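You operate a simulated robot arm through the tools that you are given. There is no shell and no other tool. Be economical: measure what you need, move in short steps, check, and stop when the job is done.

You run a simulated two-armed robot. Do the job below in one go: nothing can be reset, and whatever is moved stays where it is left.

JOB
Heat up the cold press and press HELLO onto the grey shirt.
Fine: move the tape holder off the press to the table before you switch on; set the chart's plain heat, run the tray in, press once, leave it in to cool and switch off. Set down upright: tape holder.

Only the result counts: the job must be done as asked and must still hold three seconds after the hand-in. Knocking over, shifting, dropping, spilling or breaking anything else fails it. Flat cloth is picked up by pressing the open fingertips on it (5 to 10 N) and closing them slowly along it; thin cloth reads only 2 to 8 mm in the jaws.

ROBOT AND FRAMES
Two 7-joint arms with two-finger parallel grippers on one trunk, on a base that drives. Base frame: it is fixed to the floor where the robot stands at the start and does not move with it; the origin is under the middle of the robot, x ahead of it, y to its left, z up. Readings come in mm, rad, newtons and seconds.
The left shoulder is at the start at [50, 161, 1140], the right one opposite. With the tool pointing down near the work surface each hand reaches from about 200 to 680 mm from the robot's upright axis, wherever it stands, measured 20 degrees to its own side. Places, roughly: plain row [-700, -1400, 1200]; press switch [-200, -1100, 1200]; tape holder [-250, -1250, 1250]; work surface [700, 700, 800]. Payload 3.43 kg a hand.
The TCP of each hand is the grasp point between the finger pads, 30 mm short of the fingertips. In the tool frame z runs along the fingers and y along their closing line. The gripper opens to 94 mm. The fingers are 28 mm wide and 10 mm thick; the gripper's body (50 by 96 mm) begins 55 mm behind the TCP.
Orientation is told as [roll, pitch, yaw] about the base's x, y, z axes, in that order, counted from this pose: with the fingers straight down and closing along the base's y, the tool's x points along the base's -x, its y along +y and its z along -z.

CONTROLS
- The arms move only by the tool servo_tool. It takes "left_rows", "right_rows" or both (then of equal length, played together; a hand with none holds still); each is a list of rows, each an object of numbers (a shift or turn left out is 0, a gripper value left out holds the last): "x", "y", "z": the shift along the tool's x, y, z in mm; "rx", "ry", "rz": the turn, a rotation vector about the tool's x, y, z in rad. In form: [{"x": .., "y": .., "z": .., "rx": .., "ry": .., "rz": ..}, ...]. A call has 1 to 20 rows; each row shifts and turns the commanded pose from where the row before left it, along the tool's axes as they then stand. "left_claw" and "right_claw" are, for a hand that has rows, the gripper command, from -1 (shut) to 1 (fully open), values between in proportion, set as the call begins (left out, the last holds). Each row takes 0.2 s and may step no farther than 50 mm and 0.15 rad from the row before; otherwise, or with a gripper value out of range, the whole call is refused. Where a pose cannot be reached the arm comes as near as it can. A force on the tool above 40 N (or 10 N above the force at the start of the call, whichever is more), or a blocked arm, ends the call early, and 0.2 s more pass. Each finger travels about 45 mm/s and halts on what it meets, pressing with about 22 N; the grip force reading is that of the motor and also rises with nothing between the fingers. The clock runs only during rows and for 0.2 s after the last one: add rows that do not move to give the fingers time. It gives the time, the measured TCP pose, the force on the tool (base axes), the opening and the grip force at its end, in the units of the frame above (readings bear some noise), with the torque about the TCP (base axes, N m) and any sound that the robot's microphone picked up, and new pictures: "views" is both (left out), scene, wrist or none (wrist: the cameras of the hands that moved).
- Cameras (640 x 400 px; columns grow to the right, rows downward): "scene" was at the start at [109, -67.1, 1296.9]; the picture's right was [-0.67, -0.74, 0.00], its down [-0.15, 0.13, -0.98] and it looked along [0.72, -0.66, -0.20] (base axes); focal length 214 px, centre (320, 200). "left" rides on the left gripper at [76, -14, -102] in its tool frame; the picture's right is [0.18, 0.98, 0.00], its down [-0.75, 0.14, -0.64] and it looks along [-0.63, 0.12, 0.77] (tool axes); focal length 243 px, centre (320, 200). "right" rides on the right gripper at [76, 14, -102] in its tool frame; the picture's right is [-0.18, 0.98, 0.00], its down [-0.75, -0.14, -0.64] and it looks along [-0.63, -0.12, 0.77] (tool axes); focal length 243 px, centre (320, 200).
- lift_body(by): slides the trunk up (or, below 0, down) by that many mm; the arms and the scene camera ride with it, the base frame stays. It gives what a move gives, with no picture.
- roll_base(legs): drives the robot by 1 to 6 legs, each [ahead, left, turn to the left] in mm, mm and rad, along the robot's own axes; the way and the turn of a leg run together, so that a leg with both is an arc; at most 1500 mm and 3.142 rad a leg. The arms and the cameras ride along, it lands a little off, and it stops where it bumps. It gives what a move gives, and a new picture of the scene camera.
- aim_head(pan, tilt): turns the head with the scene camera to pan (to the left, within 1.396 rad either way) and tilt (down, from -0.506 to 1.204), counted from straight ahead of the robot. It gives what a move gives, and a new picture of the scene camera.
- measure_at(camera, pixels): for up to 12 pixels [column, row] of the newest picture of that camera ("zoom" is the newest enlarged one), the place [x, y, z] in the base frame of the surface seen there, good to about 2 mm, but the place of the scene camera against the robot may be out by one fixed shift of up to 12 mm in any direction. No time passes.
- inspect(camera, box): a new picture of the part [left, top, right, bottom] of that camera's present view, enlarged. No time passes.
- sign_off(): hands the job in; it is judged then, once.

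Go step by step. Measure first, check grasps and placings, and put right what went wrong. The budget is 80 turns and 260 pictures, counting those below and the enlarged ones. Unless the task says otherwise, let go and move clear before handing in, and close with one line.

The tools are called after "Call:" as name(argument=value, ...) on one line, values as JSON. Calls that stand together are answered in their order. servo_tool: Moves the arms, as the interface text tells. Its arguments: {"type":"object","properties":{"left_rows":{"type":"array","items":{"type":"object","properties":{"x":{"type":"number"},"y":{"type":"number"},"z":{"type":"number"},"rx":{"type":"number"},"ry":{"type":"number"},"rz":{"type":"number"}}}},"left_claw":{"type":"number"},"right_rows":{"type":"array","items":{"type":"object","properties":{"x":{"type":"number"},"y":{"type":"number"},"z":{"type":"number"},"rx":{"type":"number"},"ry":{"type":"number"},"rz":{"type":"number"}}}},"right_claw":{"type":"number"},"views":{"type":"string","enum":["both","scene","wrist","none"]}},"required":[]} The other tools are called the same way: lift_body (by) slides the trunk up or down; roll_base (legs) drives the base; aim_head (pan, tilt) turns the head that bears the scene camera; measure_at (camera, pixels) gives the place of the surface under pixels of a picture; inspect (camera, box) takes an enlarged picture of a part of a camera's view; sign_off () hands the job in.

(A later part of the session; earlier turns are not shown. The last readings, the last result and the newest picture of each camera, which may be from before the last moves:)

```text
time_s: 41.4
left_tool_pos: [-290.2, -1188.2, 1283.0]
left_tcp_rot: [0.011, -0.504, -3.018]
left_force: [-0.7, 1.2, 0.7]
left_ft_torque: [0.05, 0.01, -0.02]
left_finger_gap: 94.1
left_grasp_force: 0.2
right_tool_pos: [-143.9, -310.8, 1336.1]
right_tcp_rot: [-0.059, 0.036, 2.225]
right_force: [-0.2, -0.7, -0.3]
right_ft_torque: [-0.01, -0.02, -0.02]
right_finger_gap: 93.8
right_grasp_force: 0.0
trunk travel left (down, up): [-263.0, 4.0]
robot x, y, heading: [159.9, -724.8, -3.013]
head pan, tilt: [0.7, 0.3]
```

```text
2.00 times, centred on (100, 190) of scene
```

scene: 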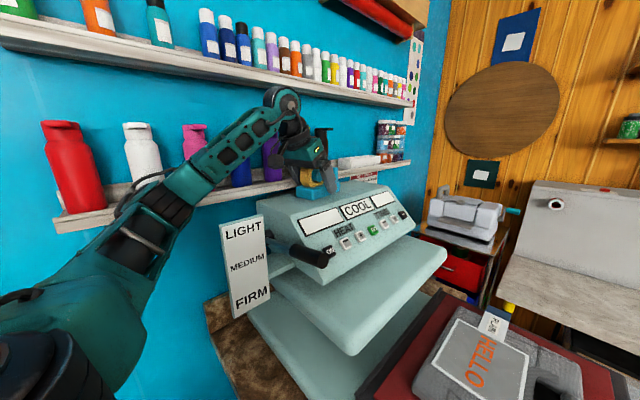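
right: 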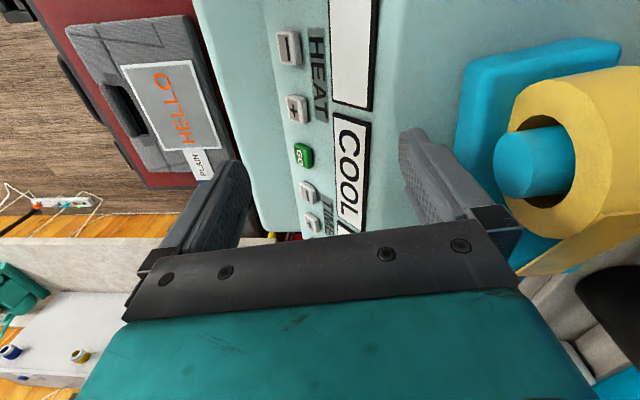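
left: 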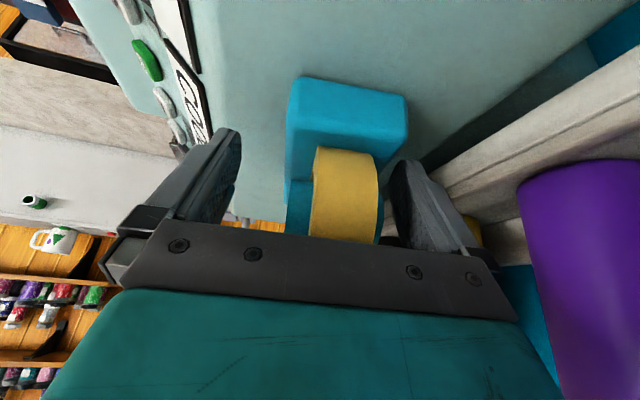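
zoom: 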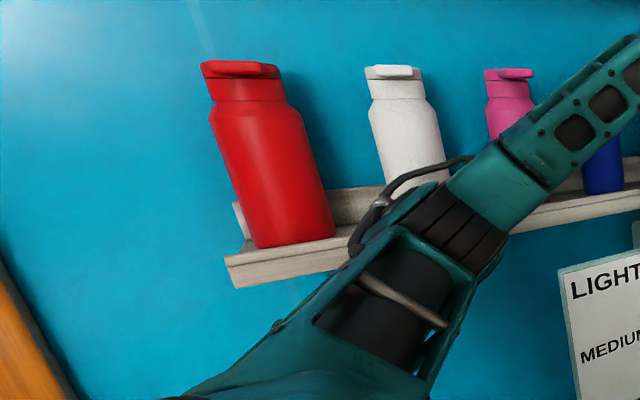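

The forearm's elbow seems to lean slightly on the fixed shelf edge; bottles stand untouched. I'll lower a few mm and close slowly.

Call:
servo_tool(left_rows=[{"z": 6, "x": 2}, {}], views="none")

Call:
servo_tool(left_rows=[{}, {}, {}, {}, {}, {}], left_claw=-1)

```text
time_s: 42.0
left_tool_pos: [-292.6, -1186.4, 1277.0]
left_tcp_rot: [0.011, -0.504, -3.018]
left_force: [0.6, -0.7, 0.0]
left_ft_torque: [0.0, 0.02, 0.0]
left_finger_gap: 94.0
left_grasp_force: 0.1
right_tool_pos: [-145.7, -308.7, 1335.2]
right_tcp_rot: [-0.06, 0.037, 2.224]
right_force: [0.4, -0.5, -0.6]
right_ft_torque: [0.02, -0.01, 0.01]
right_finger_gap: 93.7
right_grasp_force: 0.1
trunk travel left (down, up): [-263.0, 4.0]
robot x, y, heading: [158.0, -725.8, -3.02]
head pan, tilt: [0.7, 0.3]
```

```text
time_s: 43.4
left_tool_pos: [-292.4, -1186.1, 1275.5]
left_tcp_rot: [0.011, -0.503, -3.019]
left_force: [-1.1, 2.3, 4.1]
left_ft_torque: [0.26, -0.22, 0.06]
left_finger_gap: 60.0
left_grasp_force: 22.2
right_tool_pos: [-145.0, -308.2, 1335.3]
right_tcp_rot: [-0.059, 0.041, 2.224]
right_force: [-0.3, -0.4, -0.3]
right_ft_torque: [0.01, 0.03, 0.0]
right_finger_gap: 94.1
right_grasp_force: 0.1
trunk travel left (down, up): [-263.0, 4.0]
robot x, y, heading: [160.2, -720.7, -3.016]
head pan, tilt: [0.7, 0.3]
```

scene: 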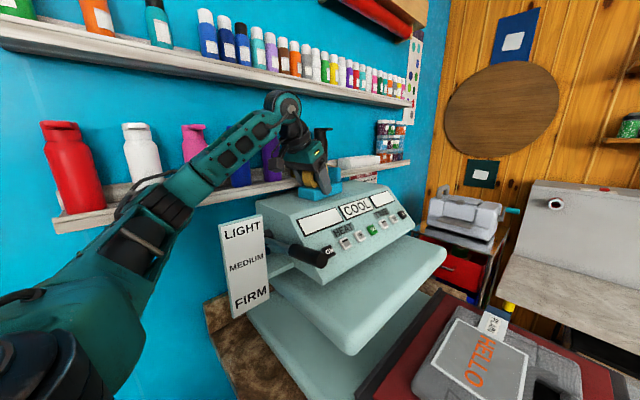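
left: 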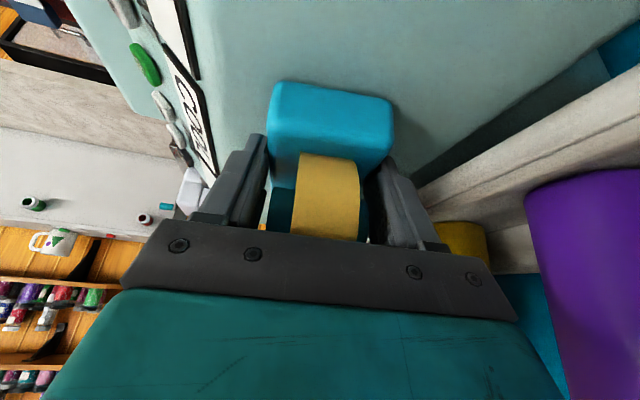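

Gripped at 60 mm with 22 N. Lift straight up 60 mm and check.

Call:
servo_tool(left_rows=[{"x": -7, "z": -13}, {"x": -7, "z": -13}, {"x": -7, "z": -13}, {"x": -7, "z": -13}, {}], views="both")

```text
time_s: 44.6
left_tool_pos: [-291.6, -1199.6, 1327.7]
left_tcp_rot: [-0.004, -0.501, -3.012]
left_force: [0.4, 0.0, -3.2]
left_ft_torque: [0.04, -0.14, 0.03]
left_finger_gap: 60.0
left_grasp_force: 21.9
right_tool_pos: [-146.7, -321.7, 1340.8]
right_tcp_rot: [-0.067, 0.03, 2.221]
right_force: [-0.4, 0.8, -0.2]
right_ft_torque: [0.02, 0.01, -0.01]
right_finger_gap: 93.9
right_grasp_force: 0.1
trunk travel left (down, up): [-263.0, 4.0]
robot x, y, heading: [157.9, -717.7, -3.015]
head pan, tilt: [0.7, 0.3]
```

scene: 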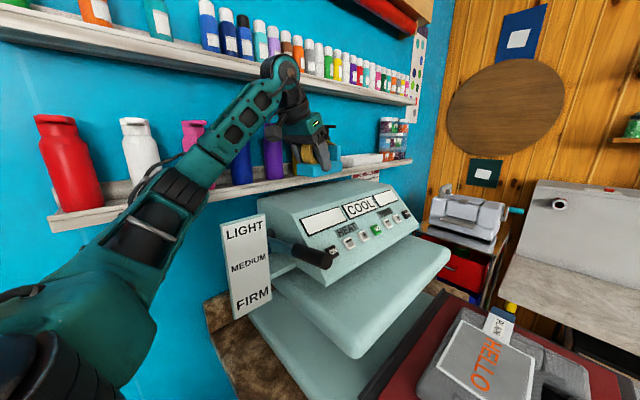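
left: 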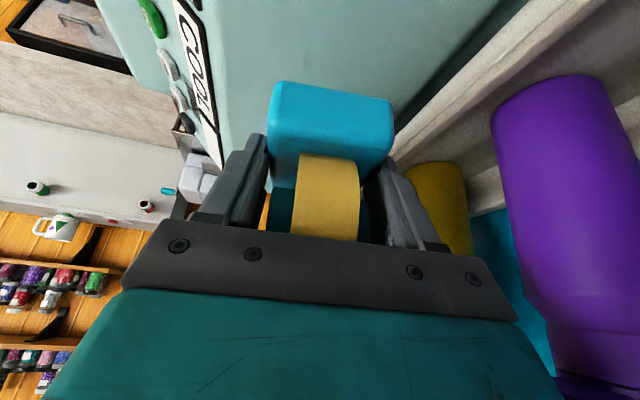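

Holder is lifted level. Retract it clear of the shelf, toward the robot.

Call:
servo_tool(left_rows=[{"x": 8, "y": -26, "z": -28}, {"x": 16, "y": -26, "z": -24}, {"x": 17, "y": -26, "z": -23}, {"x": 17, "y": -26, "z": -23}, {"x": 17, "y": -26, "z": -23}, {"x": 17, "y": -26, "z": -23}, {"x": 17, "y": -26, "z": -23}, {"x": 17, "y": -26, "z": -23}], views="none")

Call:
roll_base(legs=[[0, -270, 0], [0, 0, 1.5], [0, 0, 1.5]])

```text
time_s: 46.4
left_tool_pos: [-116.3, -964.4, 1435.8]
left_tcp_rot: [-0.004, -0.501, -3.014]
left_force: [0.1, 0.2, -3.1]
left_ft_torque: [0.0, -0.08, 0.08]
left_finger_gap: 59.5
left_grasp_force: 21.9
right_tool_pos: [-145.5, -320.1, 1339.4]
right_tcp_rot: [-0.066, 0.032, 2.222]
right_force: [0.1, 0.5, -0.6]
right_ft_torque: [-0.03, 0.03, 0.0]
right_finger_gap: 93.7
right_grasp_force: 0.0
trunk travel left (down, up): [-263.0, 4.0]
robot x, y, heading: [158.1, -720.3, -3.012]
head pan, tilt: [0.7, 0.3]
```

```text
time_s: 55.7
left_tool_pos: [425.3, -243.2, 1434.1]
left_tcp_rot: [-0.003, -0.502, 0.021]
left_force: [-0.5, -0.7, -2.5]
left_ft_torque: [0.02, 0.1, 0.01]
left_finger_gap: 59.9
left_grasp_force: 22.1
right_tool_pos: [383.4, -887.7, 1339.4]
right_tcp_rot: [-0.069, 0.029, -1.026]
right_force: [0.6, -0.2, -0.3]
right_ft_torque: [0.02, 0.0, 0.01]
right_finger_gap: 94.1
right_grasp_force: 0.0
trunk travel left (down, up): [-263.0, 4.0]
robot x, y, heading: [121.5, -455.0, 0.019]
head pan, tilt: [0.7, 0.3]
```

scene: 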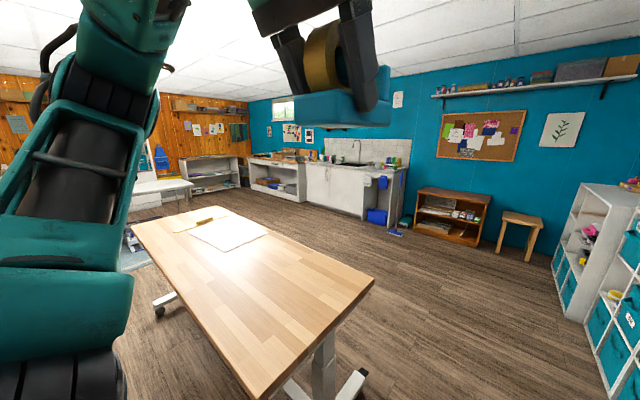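

Now facing the table. Drive nearer and measure the table top.

Call:
roll_base(legs=[[-70, 240, 0]])

Call:
aim_head(pan=0.3, tilt=0.8)

```text
time_s: 57.6
left_tool_pos: [352.0, -3.6, 1434.9]
left_tcp_rot: [-0.004, -0.502, 0.023]
left_force: [-0.3, 0.3, -3.1]
left_ft_torque: [-0.02, 0.08, -0.03]
left_finger_gap: 59.6
left_grasp_force: 21.9
right_tool_pos: [309.8, -647.8, 1339.7]
right_tcp_rot: [-0.067, 0.03, -1.026]
right_force: [0.4, -0.2, -0.4]
right_ft_torque: [-0.02, -0.01, 0.01]
right_finger_gap: 94.1
right_grasp_force: 0.0
trunk travel left (down, up): [-263.0, 4.0]
robot x, y, heading: [49.0, -215.9, 0.02]
head pan, tilt: [0.7, 0.3]
```

scene: 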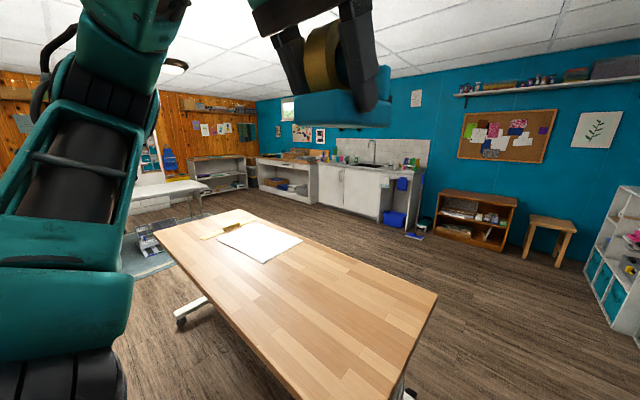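

```text
time_s: 58.5
left_tool_pos: [351.1, -3.2, 1433.3]
left_tcp_rot: [-0.004, -0.5, 0.021]
left_force: [-0.3, 0.3, -3.8]
left_ft_torque: [0.01, 0.11, 0.04]
left_finger_gap: 59.9
left_grasp_force: 21.7
right_tool_pos: [309.7, -648.8, 1340.0]
right_tcp_rot: [-0.068, 0.03, -1.024]
right_force: [0.0, 0.1, -0.5]
right_ft_torque: [0.02, 0.02, -0.01]
right_finger_gap: 94.2
right_grasp_force: 0.0
trunk travel left (down, up): [-263.0, 4.0]
robot x, y, heading: [51.3, -214.0, 0.02]
head pan, tilt: [0.3, 0.799]
```

scene: 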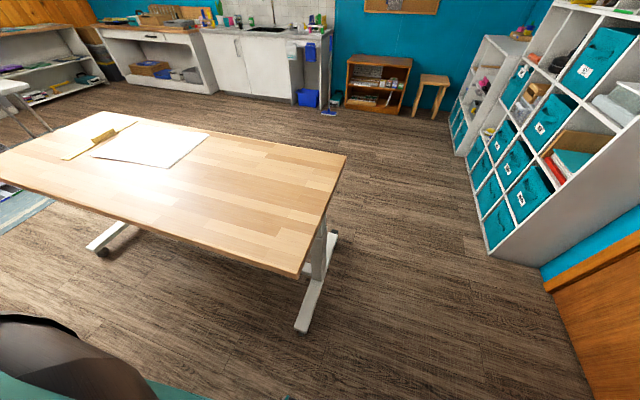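

Call:
measure_at(camera="scene", pixels=[[297, 270], [343, 160], [250, 220], [200, 190], [240, 180], [150, 160]])

Call:
inspect(camera="left", box=[0, 0, 640, 400])

```text
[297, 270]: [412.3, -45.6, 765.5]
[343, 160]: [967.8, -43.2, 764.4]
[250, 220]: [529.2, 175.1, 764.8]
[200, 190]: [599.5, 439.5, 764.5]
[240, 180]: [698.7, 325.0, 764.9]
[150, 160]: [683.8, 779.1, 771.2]
```

```text
1.00 times, centred on (320, 200) of left
```

zoom: 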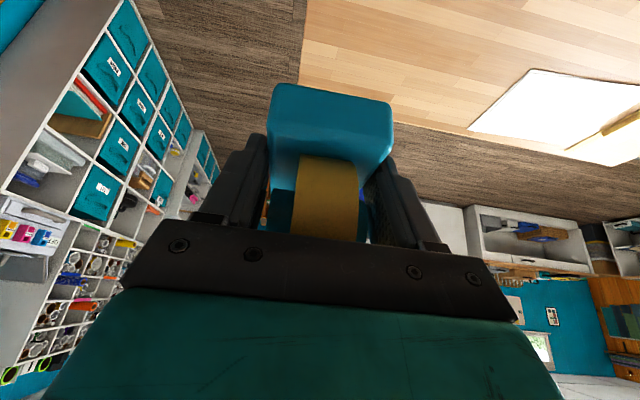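

Table top at ≈770 mm (corner (410,-40)), clear near (540,110). Lower the trunk, then bring the holder down to just above the table.

Call:
lift_body(by=-200)

Call:
servo_tool(left_rows=[{"x": 2, "y": 10, "z": 40}, {"x": 2, "y": 10, "z": 40}, {"x": 2, "y": 10, "z": 40}, {"x": 2, "y": 10, "z": 40}, {"x": 2, "y": 10, "z": 40}, {"x": 2, "y": 10, "z": 40}, {"x": 2, "y": 10, "z": 40}, {"x": 2, "y": 10, "z": 40}, {"x": 2, "y": 10, "z": 40}, {"x": 2, "y": 10, "z": 40}, {"x": 1, "y": 9, "z": 37}, {}])

```text
time_s: 60.7
left_tool_pos: [351.3, -3.8, 1234.8]
left_tcp_rot: [-0.005, -0.501, 0.021]
left_force: [-0.1, 0.0, -3.1]
left_ft_torque: [0.0, 0.07, 0.0]
left_finger_gap: 59.8
left_grasp_force: 22.2
right_tool_pos: [310.6, -648.9, 1139.6]
right_tcp_rot: [-0.068, 0.029, -1.026]
right_force: [-0.3, -0.3, 0.9]
right_ft_torque: [0.02, -0.02, 0.0]
right_finger_gap: 94.1
right_grasp_force: 0.0
trunk travel left (down, up): [-63.0, 204.0]
robot x, y, heading: [50.5, -215.9, 0.019]
head pan, tilt: [0.3, 0.799]
```

```text
time_s: 63.3
left_tool_pos: [541.0, 107.6, 841.8]
left_tcp_rot: [-0.003, -0.501, 0.022]
left_force: [-0.2, -0.2, -3.8]
left_ft_torque: [0.02, 0.08, 0.03]
left_finger_gap: 60.0
left_grasp_force: 21.6
right_tool_pos: [310.4, -648.7, 1140.3]
right_tcp_rot: [-0.067, 0.03, -1.026]
right_force: [0.1, 0.0, -0.4]
right_ft_torque: [0.01, -0.02, 0.0]
right_finger_gap: 93.8
right_grasp_force: 0.0
trunk travel left (down, up): [-63.0, 204.0]
robot x, y, heading: [51.3, -212.8, 0.019]
head pan, tilt: [0.3, 0.799]
```

scene: 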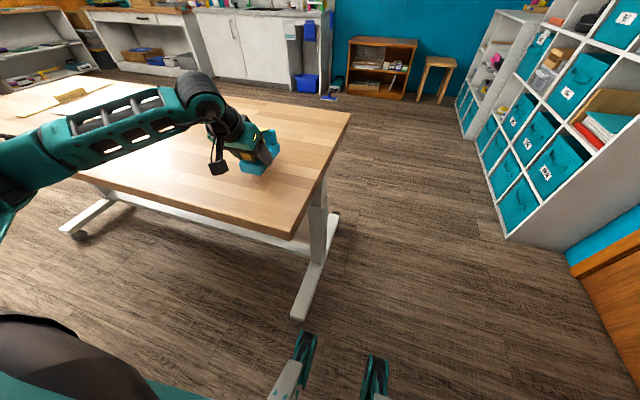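
left: 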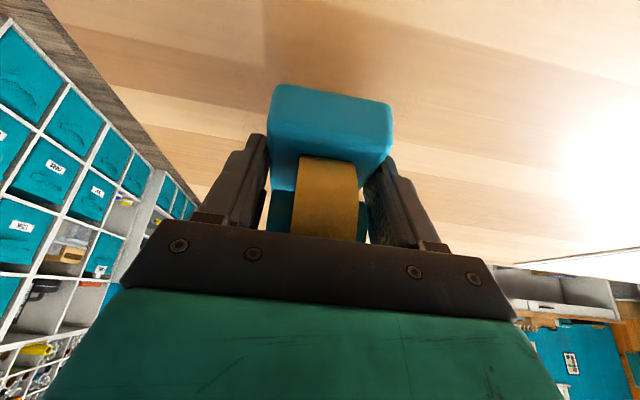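

Call:
measure_at(camera="left", pixels=[[180, 120], [330, 60], [430, 150], [280, 130], [380, 135]])

Call:
servo_tool(left_rows=[{"x": 4.8, "z": 8.8}, {"x": 4.8, "z": 8.8}, {}], views="none")

```text
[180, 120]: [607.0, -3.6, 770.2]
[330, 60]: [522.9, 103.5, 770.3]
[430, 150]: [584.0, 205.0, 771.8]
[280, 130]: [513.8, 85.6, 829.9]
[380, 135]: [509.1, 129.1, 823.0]
```

```text
time_s: 64.1
left_tool_pos: [541.4, 108.4, 821.8]
left_tcp_rot: [-0.004, -0.499, 0.021]
left_force: [1.1, 1.5, -3.1]
left_ft_torque: [-0.01, 0.1, 0.01]
left_finger_gap: 59.9
left_grasp_force: 22.2
right_tool_pos: [310.4, -647.6, 1140.3]
right_tcp_rot: [-0.068, 0.031, -1.028]
right_force: [0.4, 0.5, 0.7]
right_ft_torque: [0.0, -0.02, -0.04]
right_finger_gap: 94.2
right_grasp_force: 0.1
trunk travel left (down, up): [-63.0, 204.0]
robot x, y, heading: [45.5, -217.7, 0.019]
head pan, tilt: [0.3, 0.799]
```

Call:
servo_tool(left_rows=[{"x": 2.4, "z": 4.4}, {"x": 1.4, "z": 2.6}, {"x": 1, "z": 1.8}, {"x": 0.5, "z": 0.9}, {}], views="wrist")

```text
time_s: 65.3
left_tool_pos: [539.5, 108.4, 809.9]
left_tcp_rot: [-0.003, -0.503, 0.02]
left_force: [-0.4, 0.4, -0.2]
left_ft_torque: [0.16, -0.24, 0.04]
left_finger_gap: 60.0
left_grasp_force: 21.8
right_tool_pos: [310.0, -648.3, 1140.7]
right_tcp_rot: [-0.069, 0.029, -1.025]
right_force: [0.4, -0.1, 0.9]
right_ft_torque: [0.01, 0.06, 0.01]
right_finger_gap: 94.1
right_grasp_force: 0.0
trunk travel left (down, up): [-63.0, 204.0]
robot x, y, heading: [50.6, -215.4, 0.016]
head pan, tilt: [0.3, 0.799]
```

left: 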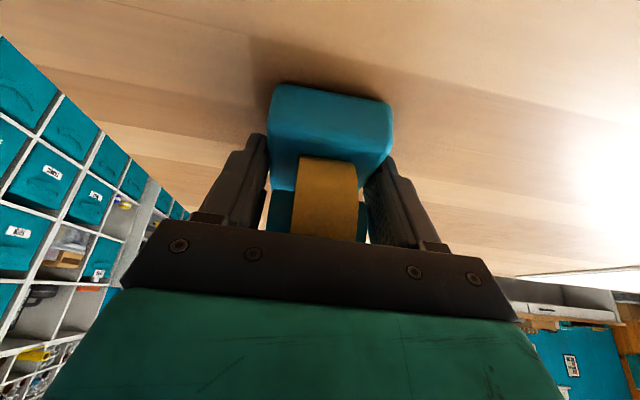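

The tool's load has gone from -3 to 0 N: the holder is touching down. One more mm, then open and back off along the tool.

Call:
servo_tool(left_rows=[{"x": 0.5, "z": 0.9}, {}], views="none")

Call:
servo_tool(left_rows=[{}, {}, {}, {}, {}], left_claw=1, views="none")

Call:
servo_tool(left_rows=[{"z": -25}, {"z": -30}, {"z": -40}, {"z": -40}])

```text
time_s: 65.9
left_tool_pos: [539.9, 107.7, 811.4]
left_tcp_rot: [-0.001, -0.505, 0.022]
left_force: [-3.1, 0.9, 6.3]
left_ft_torque: [0.33, -0.36, 0.05]
left_finger_gap: 60.3
left_grasp_force: 22.3
right_tool_pos: [308.9, -647.9, 1139.6]
right_tcp_rot: [-0.067, 0.029, -1.027]
right_force: [-0.1, 0.8, 0.1]
right_ft_torque: [-0.01, -0.03, -0.01]
right_finger_gap: 94.0
right_grasp_force: 0.1
trunk travel left (down, up): [-63.0, 204.0]
robot x, y, heading: [49.0, -218.8, 0.018]
head pan, tilt: [0.3, 0.799]
```

```text
time_s: 67.1
left_tool_pos: [541.6, 108.5, 810.1]
left_tcp_rot: [-0.003, -0.501, 0.021]
left_force: [0.0, -0.4, 0.0]
left_ft_torque: [0.03, -0.01, 0.0]
left_finger_gap: 93.7
left_grasp_force: 0.0
right_tool_pos: [310.5, -648.6, 1139.0]
right_tcp_rot: [-0.068, 0.034, -1.026]
right_force: [0.3, 0.8, -0.2]
right_ft_torque: [-0.01, 0.02, -0.01]
right_finger_gap: 94.0
right_grasp_force: 0.1
trunk travel left (down, up): [-63.0, 204.0]
robot x, y, heading: [48.8, -218.6, 0.02]
head pan, tilt: [0.3, 0.799]
```

```text
time_s: 68.1
left_tool_pos: [474.6, 105.9, 926.9]
left_tcp_rot: [-0.005, -0.5, 0.019]
left_force: [0.3, 0.5, 0.5]
left_ft_torque: [-0.02, 0.01, 0.01]
left_finger_gap: 94.2
left_grasp_force: 0.0
right_tool_pos: [310.2, -647.5, 1139.8]
right_tcp_rot: [-0.067, 0.03, -1.025]
right_force: [-0.6, 0.3, -0.1]
right_ft_torque: [0.02, 0.0, 0.0]
right_finger_gap: 94.1
right_grasp_force: 0.0
trunk travel left (down, up): [-63.0, 204.0]
robot x, y, heading: [52.5, -216.7, 0.018]
head pan, tilt: [0.3, 0.799]
```

scene: 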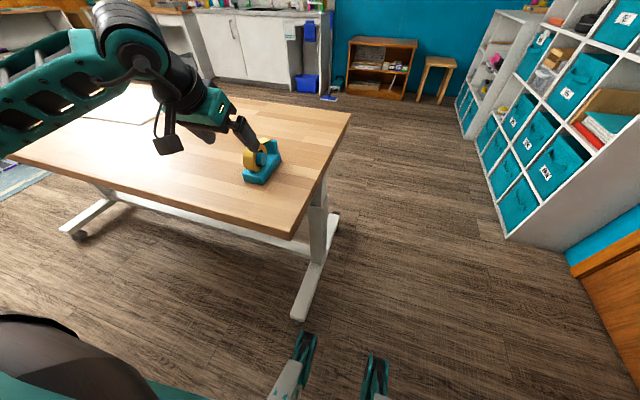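
left: 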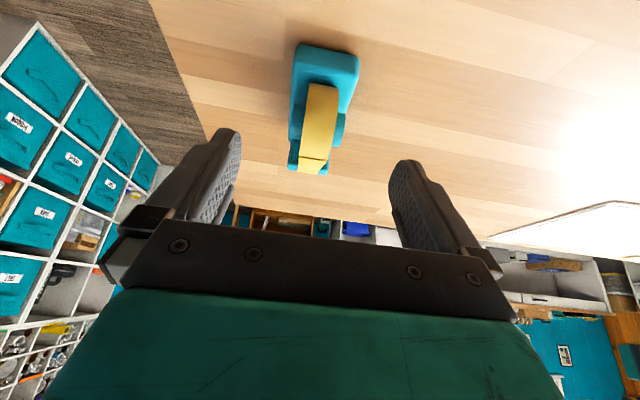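

The holder stands upright on the table at (250,160). Raise the left arm and trunk, then drive back to the press's left side.

Call:
servo_tool(left_rows=[{"x": -2, "y": -10, "z": -40}, {"x": -2, "y": -10, "z": -40}, {"x": -2, "y": -10, "z": -40}, {"x": -2, "y": -10, "z": -40}, {"x": -2, "y": -10, "z": -40}, {"x": -2, "y": -10, "z": -40}, {"x": -2, "y": -10, "z": -40}, {"z": -20}], views="none")

Call:
lift_body(by=195)

Call:
roll_base(legs=[[70, -240, 0], [0, 0, -1.0], [0, 0, -1.0], [225, 142, 0]])

Call:
aim_head(pan=-0.15, tilt=0.35)

```text
time_s: 69.9
left_tool_pos: [345.4, 34.4, 1198.8]
left_tcp_rot: [-0.003, -0.5, 0.022]
left_force: [0.4, 0.1, -0.3]
left_ft_torque: [0.04, 0.01, 0.04]
left_finger_gap: 93.8
left_grasp_force: 0.1
right_tool_pos: [310.3, -648.0, 1139.4]
right_tcp_rot: [-0.069, 0.03, -1.027]
right_force: [-0.2, 0.1, -0.2]
right_ft_torque: [0.03, 0.02, -0.02]
right_finger_gap: 93.8
right_grasp_force: 0.1
trunk travel left (down, up): [-63.0, 204.0]
robot x, y, heading: [49.6, -217.0, 0.017]
head pan, tilt: [0.3, 0.799]
```

```text
time_s: 72.0
left_tool_pos: [345.3, 33.2, 1392.6]
left_tcp_rot: [-0.003, -0.501, 0.019]
left_force: [0.0, 0.9, 0.3]
left_ft_torque: [0.0, 0.01, 0.05]
left_finger_gap: 93.9
left_grasp_force: 0.1
right_tool_pos: [310.7, -647.8, 1334.6]
right_tcp_rot: [-0.068, 0.032, -1.028]
right_force: [-0.1, 0.8, 0.4]
right_ft_torque: [-0.01, -0.01, -0.02]
right_finger_gap: 94.2
right_grasp_force: 0.0
trunk travel left (down, up): [-258.0, 9.0]
robot x, y, heading: [51.5, -212.9, 0.024]
head pan, tilt: [0.3, 0.799]
```

```text
time_s: 80.3
left_tool_pos: [288.9, -1086.4, 1393.2]
left_tcp_rot: [-0.003, -0.502, -1.95]
left_force: [-0.6, -0.4, 0.0]
left_ft_torque: [0.04, 0.02, 0.02]
left_finger_gap: 94.2
left_grasp_force: 0.0
right_tool_pos: [-327.5, -787.7, 1334.8]
right_tcp_rot: [-0.069, 0.029, -3.0]
right_force: [-0.1, 0.4, -0.4]
right_ft_torque: [0.05, -0.03, -0.01]
right_finger_gap: 94.1
right_grasp_force: 0.1
trunk travel left (down, up): [-258.0, 9.0]
robot x, y, heading: [171.5, -716.1, -1.953]
head pan, tilt: [0.3, 0.799]
```

scene: 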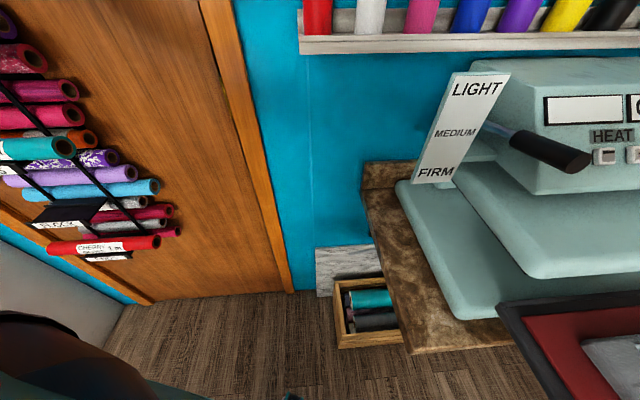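

```text
time_s: 81.2
left_tool_pos: [286.3, -1086.2, 1393.1]
left_tcp_rot: [-0.002, -0.5, -1.95]
left_force: [-0.5, -0.2, -0.6]
left_ft_torque: [-0.02, 0.04, 0.02]
left_finger_gap: 94.0
left_grasp_force: 0.1
right_tool_pos: [-326.8, -787.3, 1335.4]
right_tcp_rot: [-0.068, 0.032, -2.998]
right_force: [-0.7, -1.1, -0.4]
right_ft_torque: [-0.01, -0.04, 0.03]
right_finger_gap: 93.9
right_grasp_force: 0.1
trunk travel left (down, up): [-258.0, 9.0]
robot x, y, heading: [172.9, -717.8, -1.953]
head pan, tilt: [-0.15, 0.351]
```

scene: 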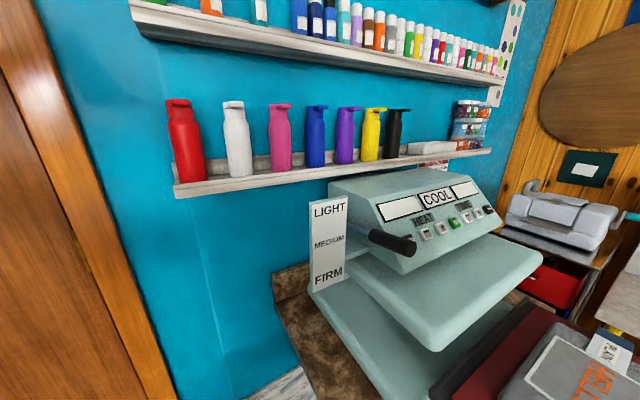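

Back at the station. Inspect lever against the pressure scale, and measure buttons.

Call:
inspect(camera="scene", box=[300, 170, 510, 300])

Call:
inspect(camera="right", box=[320, 0, 640, 300])

Call:
measure_at(camera="scene", pixels=[[330, 210], [328, 242], [327, 274], [354, 237], [372, 235], [410, 246], [426, 234], [440, 229], [453, 223], [466, 218], [477, 214], [488, 210]])

```text
3.05 times, centred on (405, 235) of scene
```

zoom: 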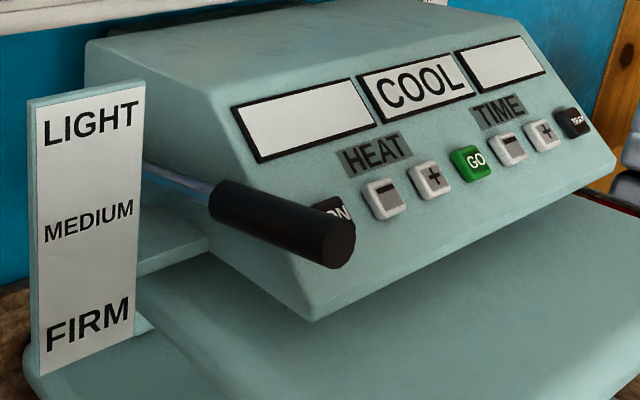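

```text
1.33 times, centred on (480, 150) of right
```

zoom: 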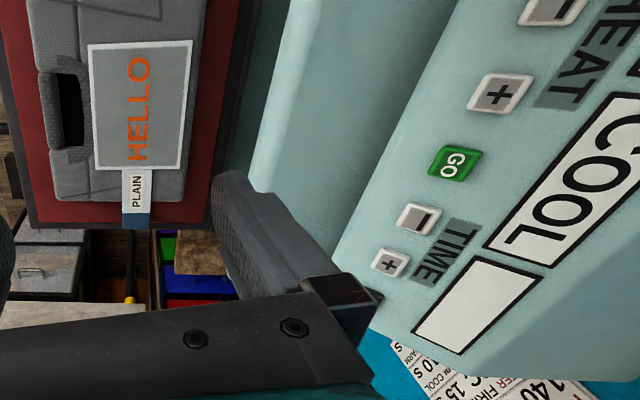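

```text
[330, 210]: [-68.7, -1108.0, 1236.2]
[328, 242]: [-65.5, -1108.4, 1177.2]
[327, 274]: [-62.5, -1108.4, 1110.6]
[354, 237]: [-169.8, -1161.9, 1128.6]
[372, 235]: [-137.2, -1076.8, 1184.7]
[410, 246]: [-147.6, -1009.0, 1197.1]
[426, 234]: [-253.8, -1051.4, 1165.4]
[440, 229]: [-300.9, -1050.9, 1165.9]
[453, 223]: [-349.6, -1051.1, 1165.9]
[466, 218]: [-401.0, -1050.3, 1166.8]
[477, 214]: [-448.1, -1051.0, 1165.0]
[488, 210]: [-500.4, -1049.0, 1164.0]
```

Lever sits at MEDIUM height (scene z 1185–1197 vs MEDIUM 1177), good for plain. Now orient the right hand to point at the console (yaw≈-1.8, tilted 0.7) with fingers shut, which also lets its camera look at the chart.

Call:
measure_at(camera="zoom", pixels=[[455, 163], [502, 93], [420, 217], [391, 263]])

Call:
servo_tool(right_rows=[{"rx": -0.068, "rz": -0.13}, {"rz": -0.15}, {"rz": -0.15}, {"rz": -0.15}, {"rz": -0.15}, {"rz": -0.15}, {"rz": -0.15}, {"rz": -0.15}, {"ry": -0.15}, {"ry": -0.15}, {"ry": -0.15}, {"ry": -0.15}, {"ry": -0.13}, {}], right_claw=-1)

```text
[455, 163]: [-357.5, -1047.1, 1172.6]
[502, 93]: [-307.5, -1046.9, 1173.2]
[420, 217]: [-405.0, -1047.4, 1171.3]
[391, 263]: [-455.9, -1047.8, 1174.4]
```

```text
time_s: 84.2
left_tool_pos: [287.2, -1085.5, 1392.8]
left_tcp_rot: [-0.004, -0.501, -1.95]
left_force: [0.3, -0.2, 0.3]
left_ft_torque: [0.0, 0.03, -0.03]
left_finger_gap: 94.0
left_grasp_force: 0.0
right_tool_pos: [-327.1, -786.0, 1336.1]
right_tcp_rot: [0.044, -0.718, -1.846]
right_force: [-0.1, -0.1, 0.3]
right_ft_torque: [-0.01, 0.02, 0.0]
right_finger_gap: 0.1
right_grasp_force: 22.0
trunk travel left (down, up): [-258.0, 9.0]
robot x, y, heading: [171.6, -718.4, -1.951]
head pan, tilt: [-0.15, 0.351]
```

scene: 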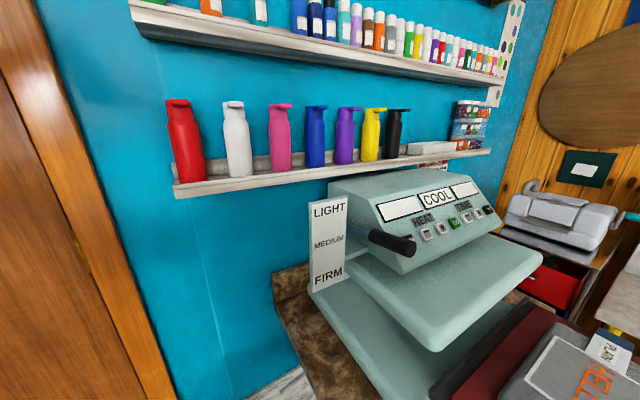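
right: 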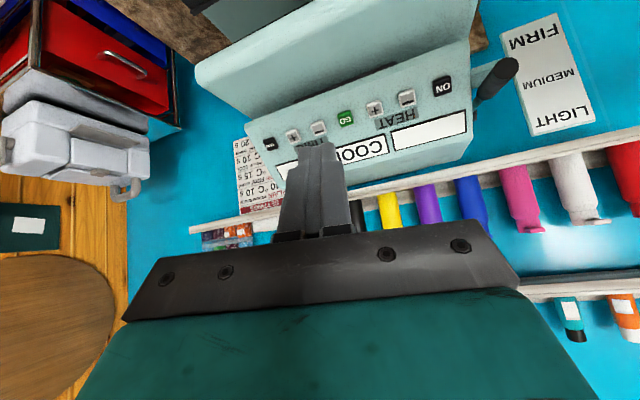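

The chart appears (inverted) at (260,180), partly hidden by the console. Shift the hand ~190 mm to -x to see its left column.

Call:
servo_tool(right_rows=[{"y": -45}, {"y": -45}, {"y": -45}, {"y": -45}], views="wrist")

Call:
inspect(camera="right", box=[240, 100, 440, 225])

```text
time_s: 85.2
left_tool_pos: [286.5, -1085.4, 1392.9]
left_tcp_rot: [-0.001, -0.502, -1.95]
left_force: [-0.2, 0.3, 0.1]
left_ft_torque: [0.02, -0.04, 0.0]
left_finger_gap: 94.0
left_grasp_force: 0.0
right_tool_pos: [-501.0, -742.3, 1329.4]
right_tcp_rot: [0.042, -0.715, -1.847]
right_force: [-1.0, 0.6, 0.5]
right_ft_torque: [-0.01, 0.02, 0.02]
right_finger_gap: 0.1
right_grasp_force: 21.9
trunk travel left (down, up): [-258.0, 9.0]
robot x, y, heading: [170.4, -715.0, -1.95]
head pan, tilt: [-0.15, 0.351]
```

right: 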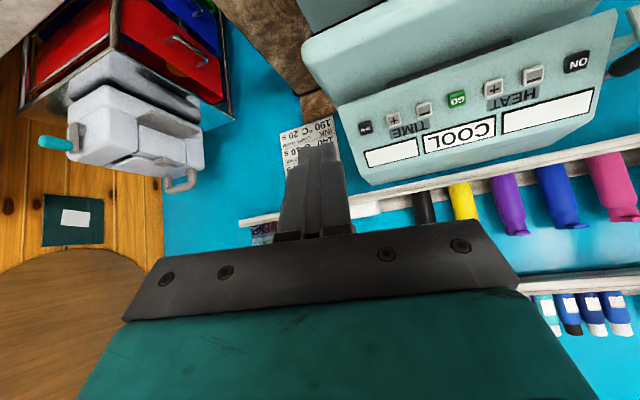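

```text
3.20 times, centred on (340, 162) of right
```

zoom: 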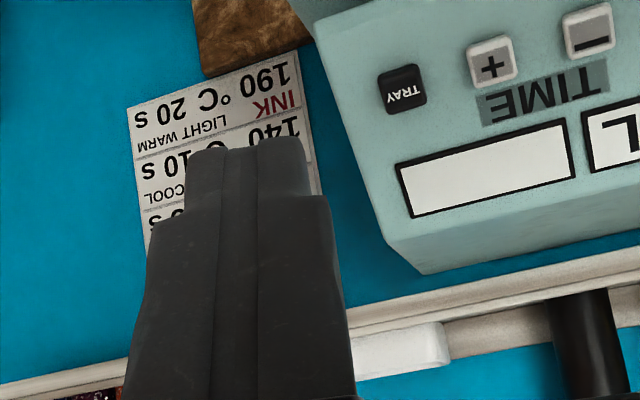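

"TRAY" button confirmed. My own fingers hide the upper rows of the chart; open them and turn a bit.

Call:
servo_tool(right_rows=[{"y": 10, "ry": 0.1}, {"y": 10, "ry": 0.1}, {}, {}, {}], right_claw=1, views="wrist")

Call:
inspect(camera="right", box=[240, 80, 440, 205])

```text
time_s: 86.4
left_tool_pos: [288.7, -1084.6, 1392.6]
left_tcp_rot: [-0.004, -0.502, -1.949]
left_force: [-0.1, 0.0, -0.3]
left_ft_torque: [-0.01, 0.0, -0.02]
left_finger_gap: 94.0
left_grasp_force: 0.1
right_tool_pos: [-481.0, -747.9, 1329.1]
right_tcp_rot: [0.037, -0.516, -1.837]
right_force: [-0.7, 0.0, -0.2]
right_ft_torque: [-0.01, -0.01, 0.01]
right_finger_gap: 94.1
right_grasp_force: 0.0
trunk travel left (down, up): [-258.0, 9.0]
robot x, y, heading: [172.1, -713.2, -1.949]
head pan, tilt: [-0.15, 0.351]
```

right: 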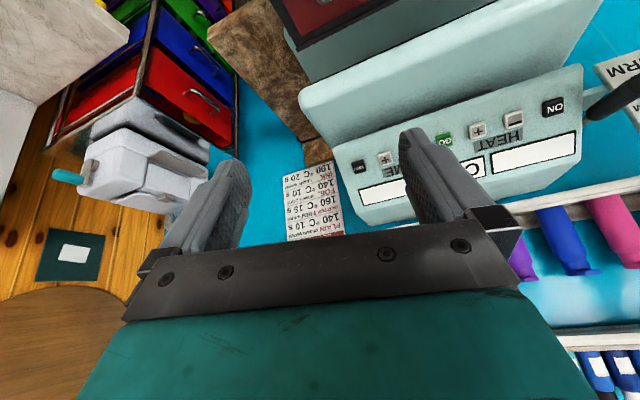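

```text
3.20 times, centred on (340, 142) of right
```

zoom: 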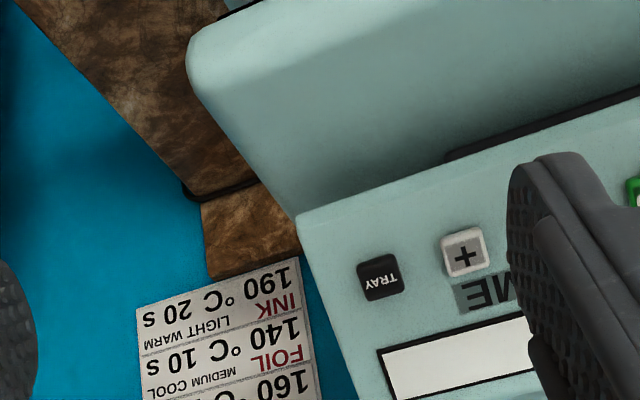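

Call:
inspect(camera="right", box=[270, 155, 370, 245])

```text
4.44 times, centred on (320, 200) of right
```

zoom: 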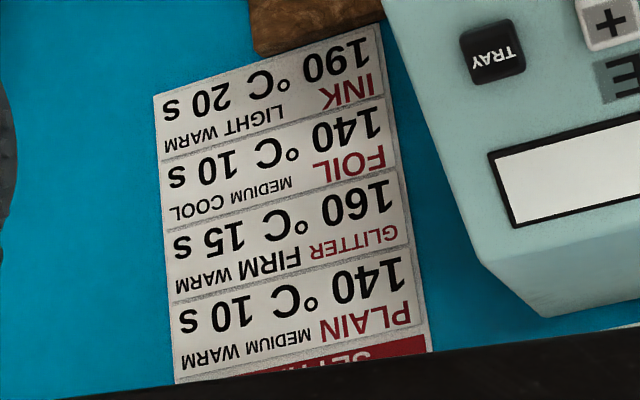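

PLAIN: medium, warm, 140 °C, 10 s. Now shut the right fingers, set pose square to the console face and move to hover over ON (-208,-1047,1173).

Call:
servo_tool(right_rows=[{"rx": -0.066, "rz": -0.116}, {"rx": -0.066, "rz": -0.116}, {"ry": -0.1}, {"ry": -0.064, "rx": 0.037}, {"x": -16.5, "y": 34, "z": 19.7}, {"x": -16.5, "y": 34, "z": 19.7}, {"x": -16.5, "y": 34, "z": 19.7}, {"x": -16.5, "y": 34, "z": 19.7}, {"x": -16.5, "y": 34, "z": 19.7}, {"x": -16.5, "y": 34, "z": 19.7}, {"x": -16.5, "y": 34, "z": 19.7}, {"x": -16.5, "y": 34, "z": 19.7}, {}], right_claw=-1)

```text
time_s: 89.2
left_tool_pos: [287.4, -1084.9, 1394.0]
left_tcp_rot: [0.0, -0.502, -1.947]
left_force: [0.2, 0.8, 0.4]
left_ft_torque: [0.0, 0.03, 0.03]
left_finger_gap: 94.0
left_grasp_force: 0.0
right_tool_pos: [-212.8, -948.2, 1290.5]
right_tcp_rot: [0.001, -0.689, -1.577]
right_force: [-0.6, 0.9, -0.2]
right_ft_torque: [0.02, 0.0, -0.03]
right_finger_gap: 0.3
right_grasp_force: 21.8
trunk travel left (down, up): [-258.0, 9.0]
robot x, y, heading: [173.8, -719.2, -1.955]
head pan, tilt: [-0.15, 0.351]
```

scene: 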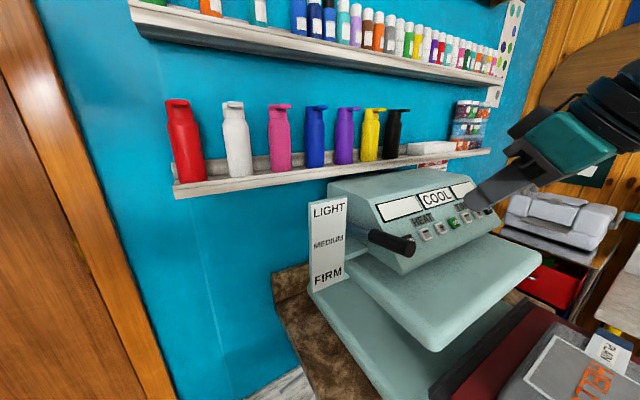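
right: 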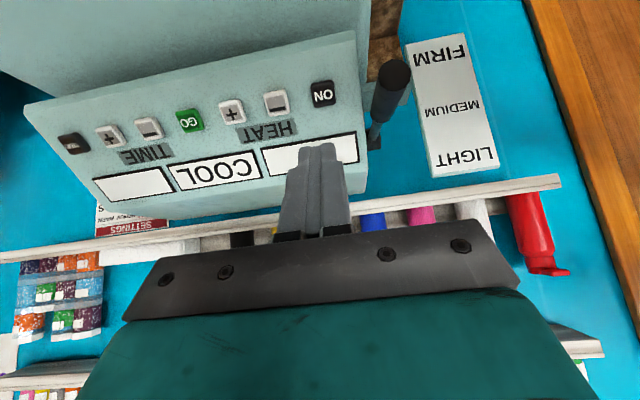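

Call:
measure_at(camera="right", pixels=[[322, 93], [275, 103], [231, 111], [189, 120], [149, 128], [109, 136], [73, 144], [300, 120], [310, 155], [392, 75]])

```text
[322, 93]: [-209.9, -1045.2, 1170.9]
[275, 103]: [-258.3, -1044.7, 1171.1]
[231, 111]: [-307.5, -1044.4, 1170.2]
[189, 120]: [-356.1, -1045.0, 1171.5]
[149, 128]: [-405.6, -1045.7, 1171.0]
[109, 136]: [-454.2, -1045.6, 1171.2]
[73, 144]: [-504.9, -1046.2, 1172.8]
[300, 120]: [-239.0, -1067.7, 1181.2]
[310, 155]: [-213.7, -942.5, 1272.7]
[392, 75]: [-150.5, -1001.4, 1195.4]
```

Buttons spaced 49 mm at y≈-1045, z≈1171. Approach ON and press.

Call:
servo_tool(right_rows=[{"y": 3, "z": 40}, {"z": 40}, {"z": 32}, {"z": 6}, {"z": 4}, {"z": 3}, {}])

```text
time_s: 90.8
left_tool_pos: [286.9, -1086.0, 1393.2]
left_tcp_rot: [-0.004, -0.5, -1.949]
left_force: [-0.3, 0.6, 0.0]
left_ft_torque: [-0.05, 0.0, -0.01]
left_finger_gap: 94.0
left_grasp_force: 0.1
right_tool_pos: [-208.0, -1027.7, 1195.0]
right_tcp_rot: [0.003, -0.687, -1.577]
right_force: [-0.5, -0.6, 0.8]
right_ft_torque: [-0.02, 0.0, -0.04]
right_finger_gap: 0.0
right_grasp_force: 21.7
trunk travel left (down, up): [-258.0, 9.0]
robot x, y, heading: [173.4, -720.1, -1.954]
head pan, tilt: [-0.15, 0.351]
```

scene: 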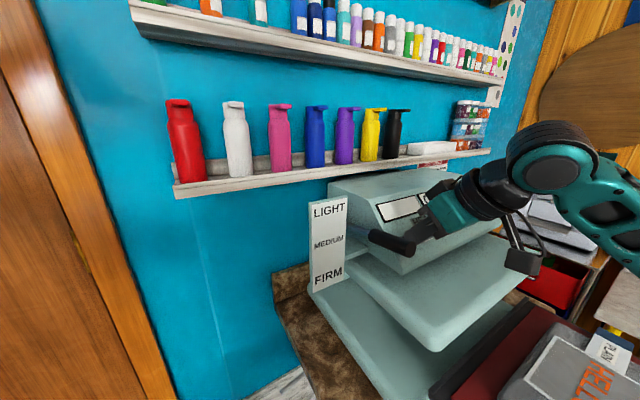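
right: 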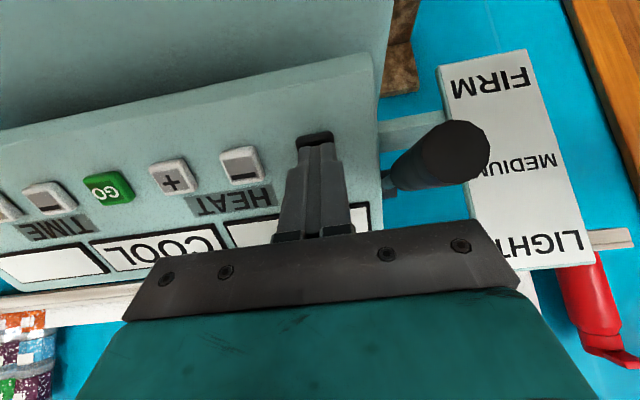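

The tip is over ON, no contact force yet. Advance in 1.5 mm steps.

Call:
servo_tool(right_rows=[{"z": 1.5}, {"z": 1.5}, {}], views="wrist")

```text
time_s: 91.6
left_tool_pos: [287.7, -1086.0, 1393.3]
left_tcp_rot: [-0.003, -0.501, -1.949]
left_force: [-0.2, -0.2, 1.0]
left_ft_torque: [0.0, 0.0, 0.0]
left_finger_gap: 93.9
left_grasp_force: 0.0
right_tool_pos: [-207.4, -1031.3, 1193.0]
right_tcp_rot: [0.0, -0.69, -1.577]
right_force: [0.3, 2.2, 0.5]
right_ft_torque: [-0.01, 0.0, -0.04]
right_finger_gap: 0.0
right_grasp_force: 21.5
trunk travel left (down, up): [-258.0, 9.0]
robot x, y, heading: [172.5, -716.8, -1.958]
head pan, tilt: [-0.15, 0.351]
heard: click
```

right: 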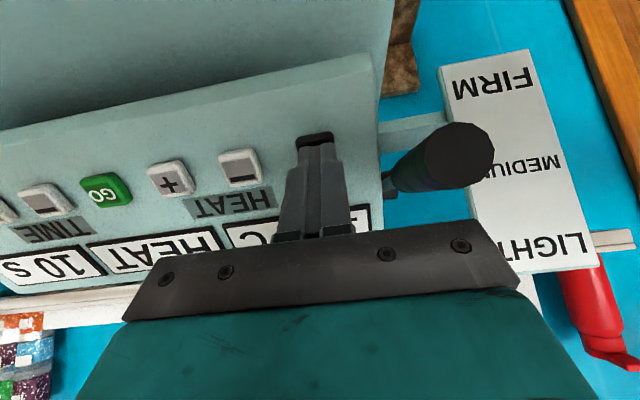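

Click: it is on, showing HEAT and 10 s. Back off 60 mm to read the temperature.

Call:
servo_tool(right_rows=[{"z": -20}, {"z": -40}, {"z": -40}], views="wrist")

Call:
inspect(camera="right", box=[60, 60, 380, 230])

Call:
inspect(camera="scene", box=[360, 170, 500, 260])

```text
time_s: 92.4
left_tool_pos: [288.8, -1085.9, 1393.1]
left_tcp_rot: [-0.004, -0.502, -1.951]
left_force: [0.0, 0.3, 0.5]
left_ft_torque: [0.0, 0.05, 0.01]
left_finger_gap: 94.0
left_grasp_force: 0.0
right_tool_pos: [-207.2, -966.9, 1272.6]
right_tcp_rot: [0.002, -0.689, -1.577]
right_force: [0.4, -0.3, -0.1]
right_ft_torque: [0.01, -0.04, 0.0]
right_finger_gap: 0.0
right_grasp_force: 22.0
trunk travel left (down, up): [-258.0, 9.0]
robot x, y, heading: [174.2, -713.2, -1.956]
head pan, tilt: [-0.15, 0.351]
```

right: 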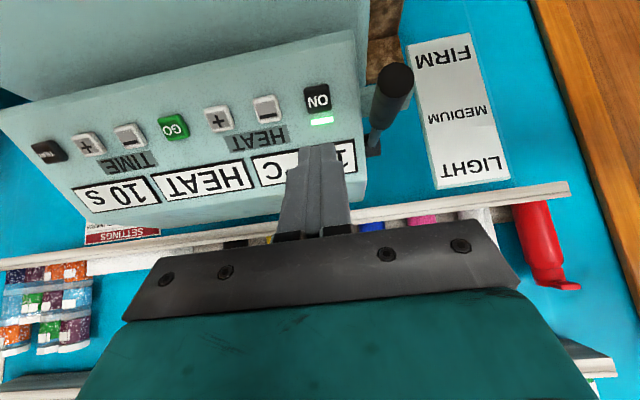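

```text
2.00 times, centred on (220, 145) of right
```

zoom: 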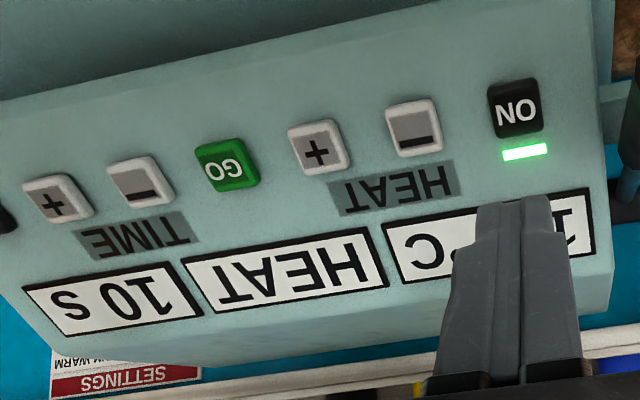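

```text
4.44 times, centred on (430, 215) of scene
```

zoom: 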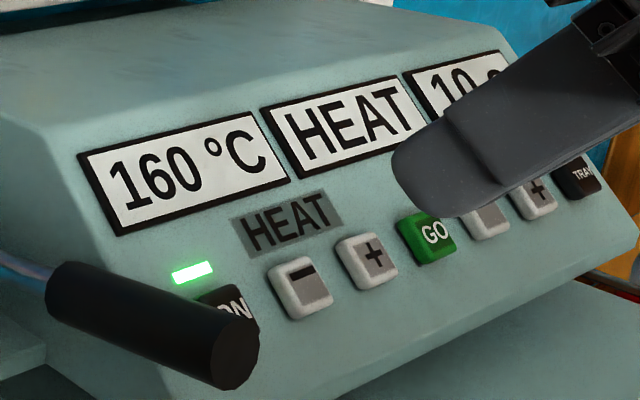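

It reads 160 °C, 10 s; need 140. Move over HEAT − (x=-258) and press once.

Call:
servo_tool(right_rows=[{"y": -40}, {"y": -11, "z": 20}, {"z": 40}, {"z": 30}, {"z": 6}, {"z": 3}, {"z": 1.5}, {"z": 1.5}, {}, {"z": -20}], views="wrist")

Call:
inspect(camera="scene", box=[360, 170, 500, 260])

```text
time_s: 94.6
left_tool_pos: [287.3, -1086.0, 1393.4]
left_tcp_rot: [-0.006, -0.501, -1.949]
left_force: [-0.5, -0.5, 0.4]
left_ft_torque: [-0.06, 0.01, 0.01]
left_finger_gap: 94.2
left_grasp_force: 0.0
right_tool_pos: [-258.5, -1018.0, 1207.4]
right_tcp_rot: [0.005, -0.69, -1.576]
right_force: [0.7, -0.3, 0.8]
right_ft_torque: [0.04, 0.0, -0.01]
right_finger_gap: 0.0
right_grasp_force: 21.8
trunk travel left (down, up): [-258.0, 9.0]
robot x, y, heading: [175.9, -715.9, -1.953]
head pan, tilt: [-0.15, 0.351]
```

right: 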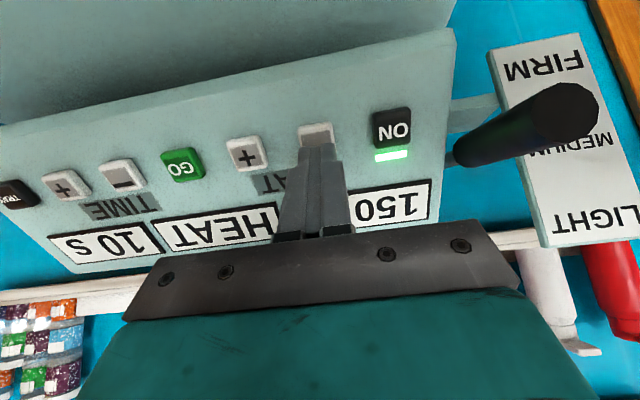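

```text
4.44 times, centred on (430, 215) of scene
```

zoom: 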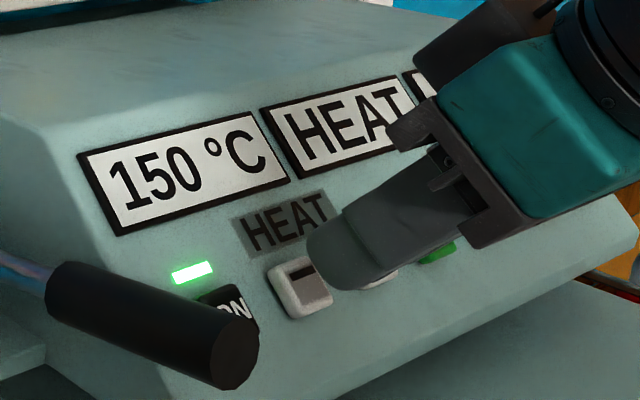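

Now 150 °C; one more press gives 140.

Call:
servo_tool(right_rows=[{"z": 14}, {"z": 3}, {"z": 1.5}, {"z": 1.5}, {}, {"z": -20}, {"z": -40}], views="wrist")

Call:
inspect(camera="scene", box=[360, 170, 500, 260])

```text
time_s: 96.2
left_tool_pos: [287.6, -1085.7, 1392.8]
left_tcp_rot: [-0.004, -0.501, -1.95]
left_force: [0.2, -0.2, 0.5]
left_ft_torque: [-0.02, 0.01, 0.02]
left_finger_gap: 93.8
left_grasp_force: 0.1
right_tool_pos: [-259.2, -994.6, 1236.5]
right_tcp_rot: [0.004, -0.689, -1.575]
right_force: [0.4, 0.6, 0.5]
right_ft_torque: [-0.02, -0.01, -0.02]
right_finger_gap: 0.0
right_grasp_force: 22.2
trunk travel left (down, up): [-258.0, 9.0]
robot x, y, heading: [173.9, -712.9, -1.957]
head pan, tilt: [-0.15, 0.351]
```

right: 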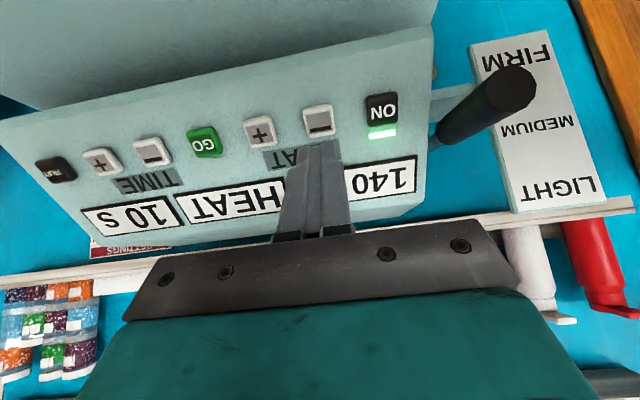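

```text
4.44 times, centred on (430, 215) of scene
```

zoom: 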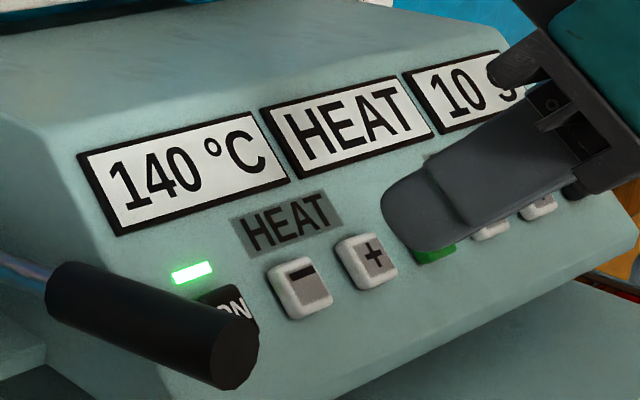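

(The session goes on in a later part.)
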